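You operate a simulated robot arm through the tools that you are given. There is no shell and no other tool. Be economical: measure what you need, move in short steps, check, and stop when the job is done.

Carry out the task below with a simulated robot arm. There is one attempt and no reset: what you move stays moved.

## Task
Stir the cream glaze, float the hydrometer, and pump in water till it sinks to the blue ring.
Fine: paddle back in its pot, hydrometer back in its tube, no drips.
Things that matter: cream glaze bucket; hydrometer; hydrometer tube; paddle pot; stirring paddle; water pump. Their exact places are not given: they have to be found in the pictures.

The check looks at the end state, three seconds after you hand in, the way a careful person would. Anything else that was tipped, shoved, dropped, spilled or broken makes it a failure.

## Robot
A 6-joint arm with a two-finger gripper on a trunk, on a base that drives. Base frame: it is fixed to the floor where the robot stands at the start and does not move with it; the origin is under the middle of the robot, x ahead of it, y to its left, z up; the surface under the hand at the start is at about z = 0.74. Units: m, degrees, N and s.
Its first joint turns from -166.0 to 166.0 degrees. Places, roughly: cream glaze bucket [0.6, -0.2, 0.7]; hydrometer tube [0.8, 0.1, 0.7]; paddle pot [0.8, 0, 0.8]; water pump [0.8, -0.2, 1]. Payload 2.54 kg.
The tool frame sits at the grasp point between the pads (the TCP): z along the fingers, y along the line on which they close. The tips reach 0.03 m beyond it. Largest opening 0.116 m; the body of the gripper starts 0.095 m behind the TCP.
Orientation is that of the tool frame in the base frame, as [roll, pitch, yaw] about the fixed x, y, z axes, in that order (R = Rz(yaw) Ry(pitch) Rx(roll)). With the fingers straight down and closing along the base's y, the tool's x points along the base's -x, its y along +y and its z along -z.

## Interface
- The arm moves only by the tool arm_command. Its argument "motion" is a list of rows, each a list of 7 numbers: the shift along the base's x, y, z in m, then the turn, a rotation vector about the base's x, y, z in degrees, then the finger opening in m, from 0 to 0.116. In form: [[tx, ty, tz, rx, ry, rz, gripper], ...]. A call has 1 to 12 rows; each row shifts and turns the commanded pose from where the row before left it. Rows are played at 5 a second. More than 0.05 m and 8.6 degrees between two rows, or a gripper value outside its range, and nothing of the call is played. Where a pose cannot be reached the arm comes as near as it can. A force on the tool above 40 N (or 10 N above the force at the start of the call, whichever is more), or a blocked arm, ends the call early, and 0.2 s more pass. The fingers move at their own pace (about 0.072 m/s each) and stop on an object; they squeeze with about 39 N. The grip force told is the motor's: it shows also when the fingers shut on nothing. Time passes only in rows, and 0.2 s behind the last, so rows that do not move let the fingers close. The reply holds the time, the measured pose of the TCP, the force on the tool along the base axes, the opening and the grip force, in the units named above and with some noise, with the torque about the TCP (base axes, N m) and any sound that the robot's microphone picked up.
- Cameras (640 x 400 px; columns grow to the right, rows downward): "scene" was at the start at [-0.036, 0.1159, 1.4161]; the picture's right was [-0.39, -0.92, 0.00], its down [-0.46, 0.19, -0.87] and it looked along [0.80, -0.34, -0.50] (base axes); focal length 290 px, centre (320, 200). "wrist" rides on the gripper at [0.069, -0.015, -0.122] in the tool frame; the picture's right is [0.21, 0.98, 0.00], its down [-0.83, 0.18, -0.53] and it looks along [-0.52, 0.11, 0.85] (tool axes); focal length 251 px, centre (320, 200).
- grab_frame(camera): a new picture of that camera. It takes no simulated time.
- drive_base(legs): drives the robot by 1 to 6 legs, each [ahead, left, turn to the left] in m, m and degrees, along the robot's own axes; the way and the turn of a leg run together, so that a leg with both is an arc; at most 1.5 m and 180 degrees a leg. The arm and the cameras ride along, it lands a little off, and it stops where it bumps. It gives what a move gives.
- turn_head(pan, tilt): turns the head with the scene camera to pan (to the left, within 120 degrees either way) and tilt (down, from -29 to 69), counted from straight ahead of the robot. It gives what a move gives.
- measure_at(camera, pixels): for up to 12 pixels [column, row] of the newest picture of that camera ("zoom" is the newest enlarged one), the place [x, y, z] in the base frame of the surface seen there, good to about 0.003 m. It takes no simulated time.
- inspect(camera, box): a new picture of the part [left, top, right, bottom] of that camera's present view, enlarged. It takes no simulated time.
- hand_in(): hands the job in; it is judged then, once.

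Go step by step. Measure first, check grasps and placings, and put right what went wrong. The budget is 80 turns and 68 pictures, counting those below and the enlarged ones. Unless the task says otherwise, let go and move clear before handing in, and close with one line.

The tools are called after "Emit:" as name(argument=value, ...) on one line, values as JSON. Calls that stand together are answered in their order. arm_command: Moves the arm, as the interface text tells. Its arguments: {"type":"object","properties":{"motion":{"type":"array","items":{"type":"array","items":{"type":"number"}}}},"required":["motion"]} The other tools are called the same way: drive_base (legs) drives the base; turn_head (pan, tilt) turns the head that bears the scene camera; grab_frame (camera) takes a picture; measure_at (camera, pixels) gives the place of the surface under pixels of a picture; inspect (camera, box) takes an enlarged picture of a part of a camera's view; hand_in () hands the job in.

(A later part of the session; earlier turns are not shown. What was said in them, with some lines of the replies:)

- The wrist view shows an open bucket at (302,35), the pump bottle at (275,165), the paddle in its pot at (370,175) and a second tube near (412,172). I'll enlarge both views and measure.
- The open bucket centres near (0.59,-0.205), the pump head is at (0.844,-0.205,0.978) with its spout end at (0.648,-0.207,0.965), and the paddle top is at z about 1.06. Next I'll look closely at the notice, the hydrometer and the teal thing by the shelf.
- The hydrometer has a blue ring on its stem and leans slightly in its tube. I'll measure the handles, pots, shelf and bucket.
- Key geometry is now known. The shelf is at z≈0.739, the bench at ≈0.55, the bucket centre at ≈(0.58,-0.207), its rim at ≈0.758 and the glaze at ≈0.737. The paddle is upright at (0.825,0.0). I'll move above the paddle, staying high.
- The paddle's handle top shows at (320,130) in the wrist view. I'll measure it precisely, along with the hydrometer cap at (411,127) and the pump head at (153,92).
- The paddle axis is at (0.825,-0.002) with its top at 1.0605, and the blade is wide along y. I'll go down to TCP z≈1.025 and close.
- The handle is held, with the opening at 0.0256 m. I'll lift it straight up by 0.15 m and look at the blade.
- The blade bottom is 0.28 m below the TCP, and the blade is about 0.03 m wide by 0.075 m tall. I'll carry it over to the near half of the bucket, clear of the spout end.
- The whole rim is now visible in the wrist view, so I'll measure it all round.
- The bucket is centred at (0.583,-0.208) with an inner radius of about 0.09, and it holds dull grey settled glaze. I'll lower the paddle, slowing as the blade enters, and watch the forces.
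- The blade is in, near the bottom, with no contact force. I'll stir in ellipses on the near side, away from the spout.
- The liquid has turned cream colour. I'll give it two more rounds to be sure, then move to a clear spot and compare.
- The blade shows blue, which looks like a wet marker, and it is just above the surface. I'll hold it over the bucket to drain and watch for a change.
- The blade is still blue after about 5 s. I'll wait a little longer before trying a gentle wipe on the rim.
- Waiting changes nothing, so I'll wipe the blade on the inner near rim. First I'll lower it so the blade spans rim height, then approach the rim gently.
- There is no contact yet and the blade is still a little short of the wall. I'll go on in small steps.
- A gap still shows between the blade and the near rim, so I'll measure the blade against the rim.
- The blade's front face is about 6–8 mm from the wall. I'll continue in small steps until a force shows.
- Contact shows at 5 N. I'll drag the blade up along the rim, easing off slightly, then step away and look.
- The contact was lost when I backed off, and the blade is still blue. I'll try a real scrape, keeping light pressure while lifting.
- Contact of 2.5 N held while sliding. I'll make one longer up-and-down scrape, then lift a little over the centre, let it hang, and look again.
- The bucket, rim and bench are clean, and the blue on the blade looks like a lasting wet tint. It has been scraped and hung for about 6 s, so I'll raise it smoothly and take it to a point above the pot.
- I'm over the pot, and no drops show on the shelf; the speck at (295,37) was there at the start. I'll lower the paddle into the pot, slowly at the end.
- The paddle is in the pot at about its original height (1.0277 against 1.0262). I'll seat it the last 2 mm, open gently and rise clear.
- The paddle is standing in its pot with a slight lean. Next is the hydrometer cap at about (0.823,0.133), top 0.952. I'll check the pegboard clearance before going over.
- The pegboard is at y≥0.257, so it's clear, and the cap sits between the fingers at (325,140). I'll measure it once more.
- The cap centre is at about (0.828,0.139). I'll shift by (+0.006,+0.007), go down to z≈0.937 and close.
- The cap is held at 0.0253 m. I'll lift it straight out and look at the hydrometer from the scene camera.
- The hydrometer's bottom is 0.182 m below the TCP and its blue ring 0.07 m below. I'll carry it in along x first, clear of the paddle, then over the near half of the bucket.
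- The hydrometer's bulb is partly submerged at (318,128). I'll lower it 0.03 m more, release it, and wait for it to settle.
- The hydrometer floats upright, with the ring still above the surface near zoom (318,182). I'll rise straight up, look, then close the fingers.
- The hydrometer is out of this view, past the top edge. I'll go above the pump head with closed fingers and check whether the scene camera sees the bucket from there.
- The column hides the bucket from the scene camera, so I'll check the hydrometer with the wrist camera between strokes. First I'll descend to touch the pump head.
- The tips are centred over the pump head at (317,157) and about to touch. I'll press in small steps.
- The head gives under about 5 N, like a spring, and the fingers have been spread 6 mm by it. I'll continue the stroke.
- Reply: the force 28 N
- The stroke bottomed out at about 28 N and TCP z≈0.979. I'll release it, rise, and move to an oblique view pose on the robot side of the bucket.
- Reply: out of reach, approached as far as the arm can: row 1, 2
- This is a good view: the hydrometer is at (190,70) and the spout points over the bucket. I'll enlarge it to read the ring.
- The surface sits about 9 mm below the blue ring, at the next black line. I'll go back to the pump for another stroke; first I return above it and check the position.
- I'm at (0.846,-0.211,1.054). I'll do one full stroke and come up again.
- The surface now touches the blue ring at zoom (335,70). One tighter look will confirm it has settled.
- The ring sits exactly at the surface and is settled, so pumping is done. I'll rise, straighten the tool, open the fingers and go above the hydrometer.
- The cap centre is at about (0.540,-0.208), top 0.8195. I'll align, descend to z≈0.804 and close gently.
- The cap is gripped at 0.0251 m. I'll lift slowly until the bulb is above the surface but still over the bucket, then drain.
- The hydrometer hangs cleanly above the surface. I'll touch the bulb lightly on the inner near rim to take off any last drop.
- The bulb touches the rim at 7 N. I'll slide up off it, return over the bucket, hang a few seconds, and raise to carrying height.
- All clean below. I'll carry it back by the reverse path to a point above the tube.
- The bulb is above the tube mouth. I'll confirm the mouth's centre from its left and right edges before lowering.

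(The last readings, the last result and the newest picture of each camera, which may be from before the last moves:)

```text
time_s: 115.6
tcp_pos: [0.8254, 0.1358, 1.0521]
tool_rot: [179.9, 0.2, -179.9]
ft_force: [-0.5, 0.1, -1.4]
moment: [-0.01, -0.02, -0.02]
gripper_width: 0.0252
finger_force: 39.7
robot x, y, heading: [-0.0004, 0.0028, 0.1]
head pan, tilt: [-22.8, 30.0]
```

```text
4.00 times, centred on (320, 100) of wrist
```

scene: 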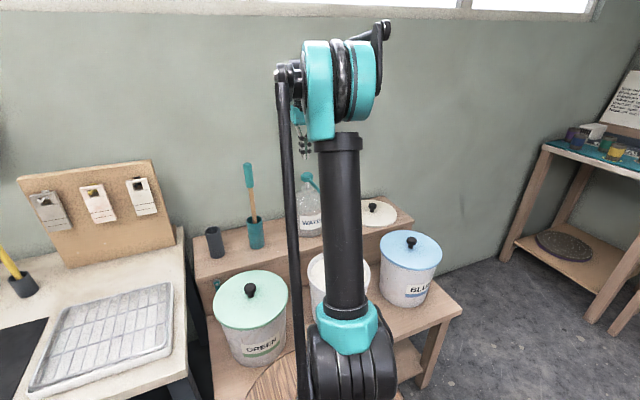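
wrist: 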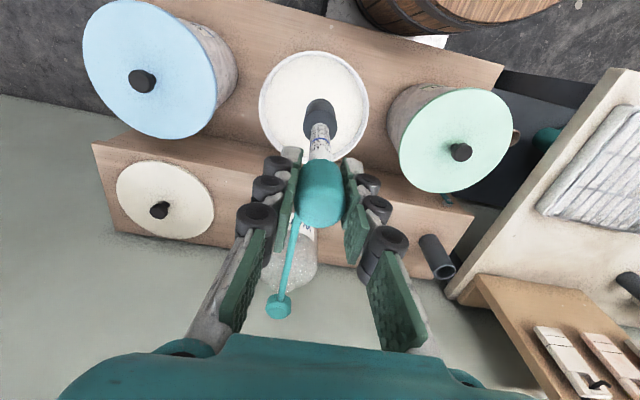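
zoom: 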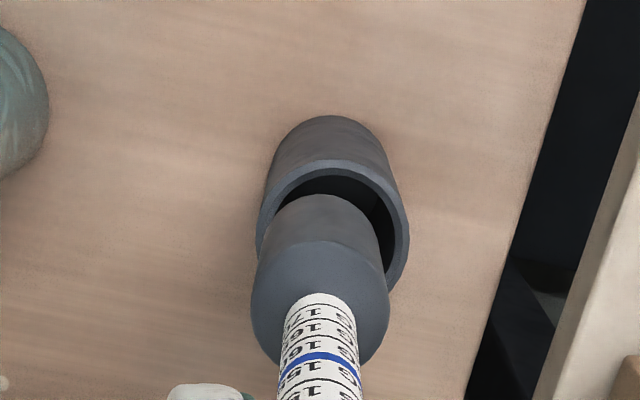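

The mouth centre is about (0.830,0.140) and the bulb is about 3 mm left of it and near. I'll shift (+0.003,+0.003) and lower gently.

Emit:
arm_command(motion=[[0.003, 0.003, 0, 0, 0, 0, 0.01], [0, 0, -0.01, 0, 0, 0, 0.01], [0, 0, -0.01, 0, 0, 0, 0.01], [0, 0, -0.01, 0, 0, 0, 0.01], [0, 0, -0.01, 0, 0, 0, 0.01], [0, 0, 0, 0, 0, 0, 0.01]])

Emit:
inspect(camera="wrist", box=[270, 50, 370, 150])

```text
time_s: 117.0
tcp_pos: [0.8317, 0.1415, 1.0116]
tool_rot: [-180.0, 0.2, -180.0]
ft_force: [-0.6, -0.3, -0.4]
moment: [0.07, -0.04, -0.01]
gripper_width: 0.0249
finger_force: 39.5
robot x, y, heading: [-0.001, 0.001, 0.1]
head pan, tilt: [-22.8, 30.0]
```

```text
4.00 times, centred on (320, 100) of wrist
```

zoom: 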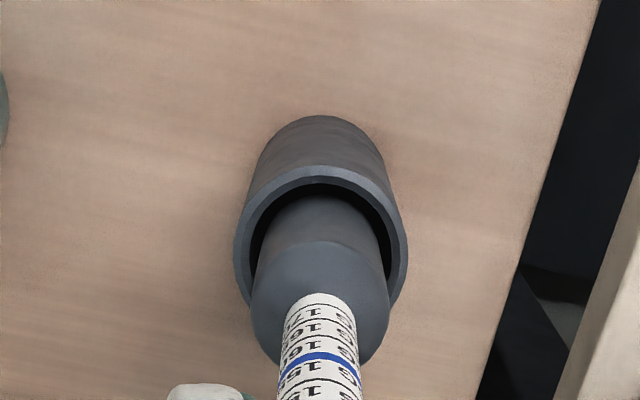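

The bulb is inside the mouth, centred and with no force. I'll continue down, slowing near the floor.

Emit:
arm_command(motion=[[0, 0, -0.015, 0, 0, 0, 0.01], [0, 0, -0.015, 0, 0, 0, 0.01], [0, 0, -0.015, 0, 0, 0, 0.01], [0, 0, -0.015, 0, 0, 0, 0.01], [0, 0, -0.01, 0, 0, 0, 0.01], [0, 0, -0.004, 0, 0, 0, 0.01], [0, 0, 0, 0, 0, 0, 0.01]])

Emit:
arm_command(motion=[[0, 0, -0.003, 0, 0, 0, 0.01], [0, 0, 0, 0, 0, 0, 0.01]])

```text
time_s: 118.6
tcp_pos: [0.8311, 0.141, 0.9365]
tool_rot: [-180.0, 0.2, 179.9]
ft_force: [-0.8, 0.3, -1.6]
moment: [-0.02, 0.01, -0.01]
gripper_width: 0.0251
finger_force: 38.9
robot x, y, heading: [0.0004, -0.0002, -0.4]
head pan, tilt: [-22.8, 30.0]
```

```text
time_s: 119.2
tcp_pos: [0.8303, 0.1411, 0.9327]
tool_rot: [-180.0, 0.2, -180.0]
ft_force: [0.7, -1.1, -1.8]
moment: [0.02, 0.03, 0.0]
gripper_width: 0.0249
finger_force: 38.5
robot x, y, heading: [-0.0, 0.0003, -0.0]
head pan, tilt: [-22.8, 30.0]
```

The height matches the seated height (~0.9325) with no side load. I'll lower 1–2 mm more, open gently and rise clear.

Emit:
arm_command(motion=[[0, 0, -0.0015, 0, 0, 0, 0.01], [0, 0, 0, 0, 0, 0, 0.01], [0, 0, 0, 0, 0, 0, 0.03], [0, 0, 0, 0, 0, 0, 0.06], [0, 0, 0, 0, 0, 0, 0.06], [0, 0, 0.03, 0, 0, 0, 0.06], [0, 0, 0.04, 0, 0, 0, 0.06], [0, 0, 0.04, 0, 0, 0, 0.06], [0, 0, 0.04, 0, 0, 0, 0.06], [-0.02, 0, 0.04, 0, 0, 0, 0.06]])

Emit:
grab_frame(camera="wrist")

Emit:
inspect(camera="scene", box=[180, 140, 440, 330])

```text
time_s: 121.4
tcp_pos: [0.8109, 0.1406, 1.1234]
tool_rot: [-180.0, 0.2, 179.9]
ft_force: [0.2, 1.1, 0.5]
moment: [-0.04, 0.04, 0.02]
gripper_width: 0.06
finger_force: 0.1
robot x, y, heading: [-0.0021, -0.0023, 0.1]
head pan, tilt: [-22.8, 30.0]
```

```text
10 pictures are left
```

wrist: 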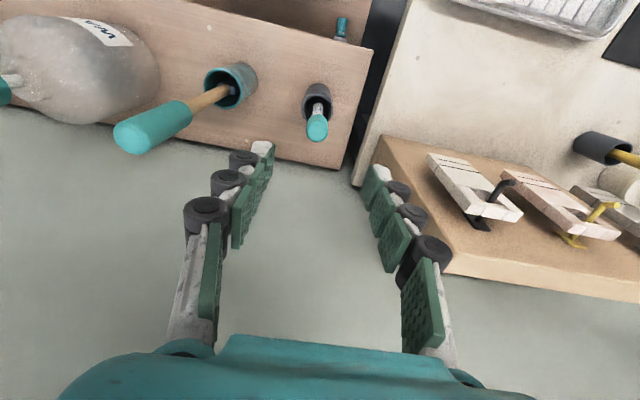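

```text
2.11 times, centred on (310, 235) of scene
```

zoom: 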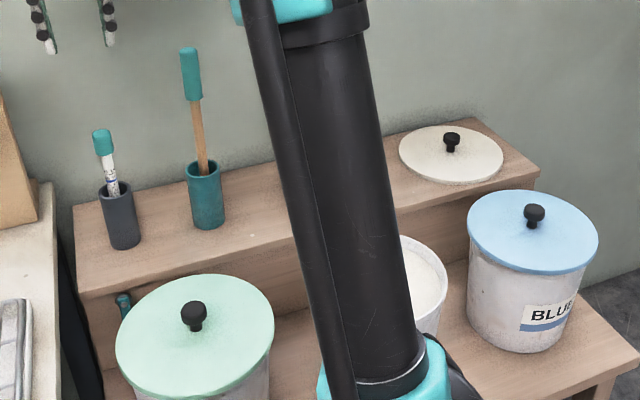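

The hydrometer and paddle are back in place and upright. I'll move to the starting pose, which is well clear, and compare with the first picture for drips or shifted things.

Emit:
arm_command(motion=[[0, 0, 0.04, 0, 0, 0, 0.08], [0, 0, 0.04, 0, 0, 0, 0.08], [0, 0, 0.04, 0, 0, 0, 0.1], [0, 0, 0.024, 0, 0, 0, 0.11], [-0.019, -0.037, 0, 0, 0, 0, 0.115], [-0.019, -0.037, 0, 0, 0, 0, 0.115], [-0.019, -0.037, 0, 0, 0, 0, 0.115], [-0.019, -0.037, 0, 0, 0, 0, 0.115], [-0.019, -0.037, 0, 0, 0, 0, 0.115], [-0.019, -0.037, 0, 0, 0, 0, 0.115], [-0.019, -0.037, 0, 0, 0, 0, 0.115], [-0.019, -0.037, 0, 0, 0, 0, 0.115]])

Emit:
inspect(camera="wrist", box=[220, 0, 460, 240])

Emit:
grab_frame(camera="wrist")

```text
time_s: 124.0
tcp_pos: [0.6583, -0.1519, 1.2682]
tool_rot: [180.0, 0.2, 179.9]
ft_force: [-0.4, 0.4, -0.1]
moment: [-0.02, 0.02, 0.01]
gripper_width: 0.1152
finger_force: 0.0
robot x, y, heading: [-0.0, 0.0005, -0.2]
head pan, tilt: [-22.8, 30.0]
```

```text
1.67 times, centred on (340, 120) of wrist
```

zoom: 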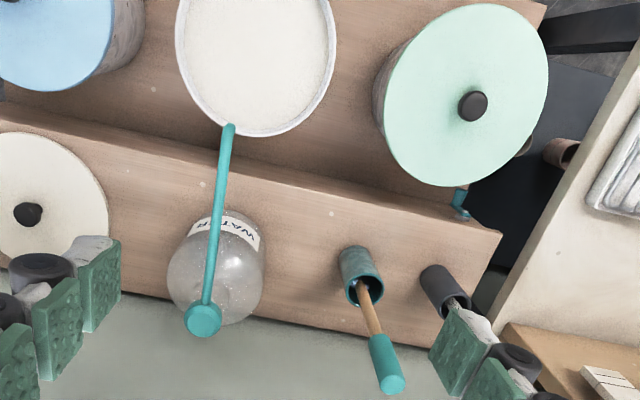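

```text
7 pictures are left
```

wrist: 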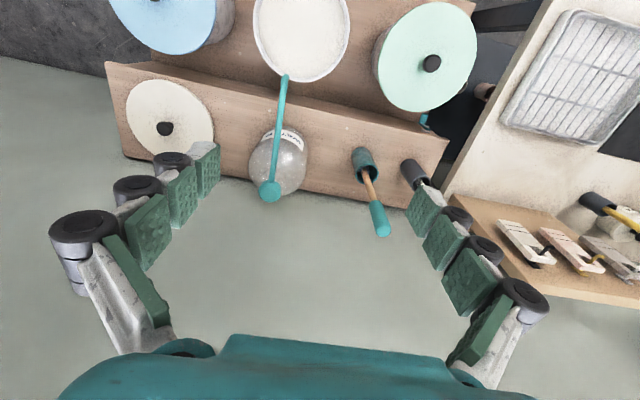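

This view matches the first picture: the same specks at zoom (153,88), (332,213) and (203,183), no new drips, and nothing shifted. The glaze is cream, and the paddle and hydrometer are back, so I'll hand in.

Emit:
hand_in()

```text
The job is handed in.
```

I stirred the glaze until it was cream all through and pumped in water (two strokes) until the hydrometer floated at the blue ring. The paddle is back in its pot, the hydrometer is back in its tube, and no drips showed in the final pictures.
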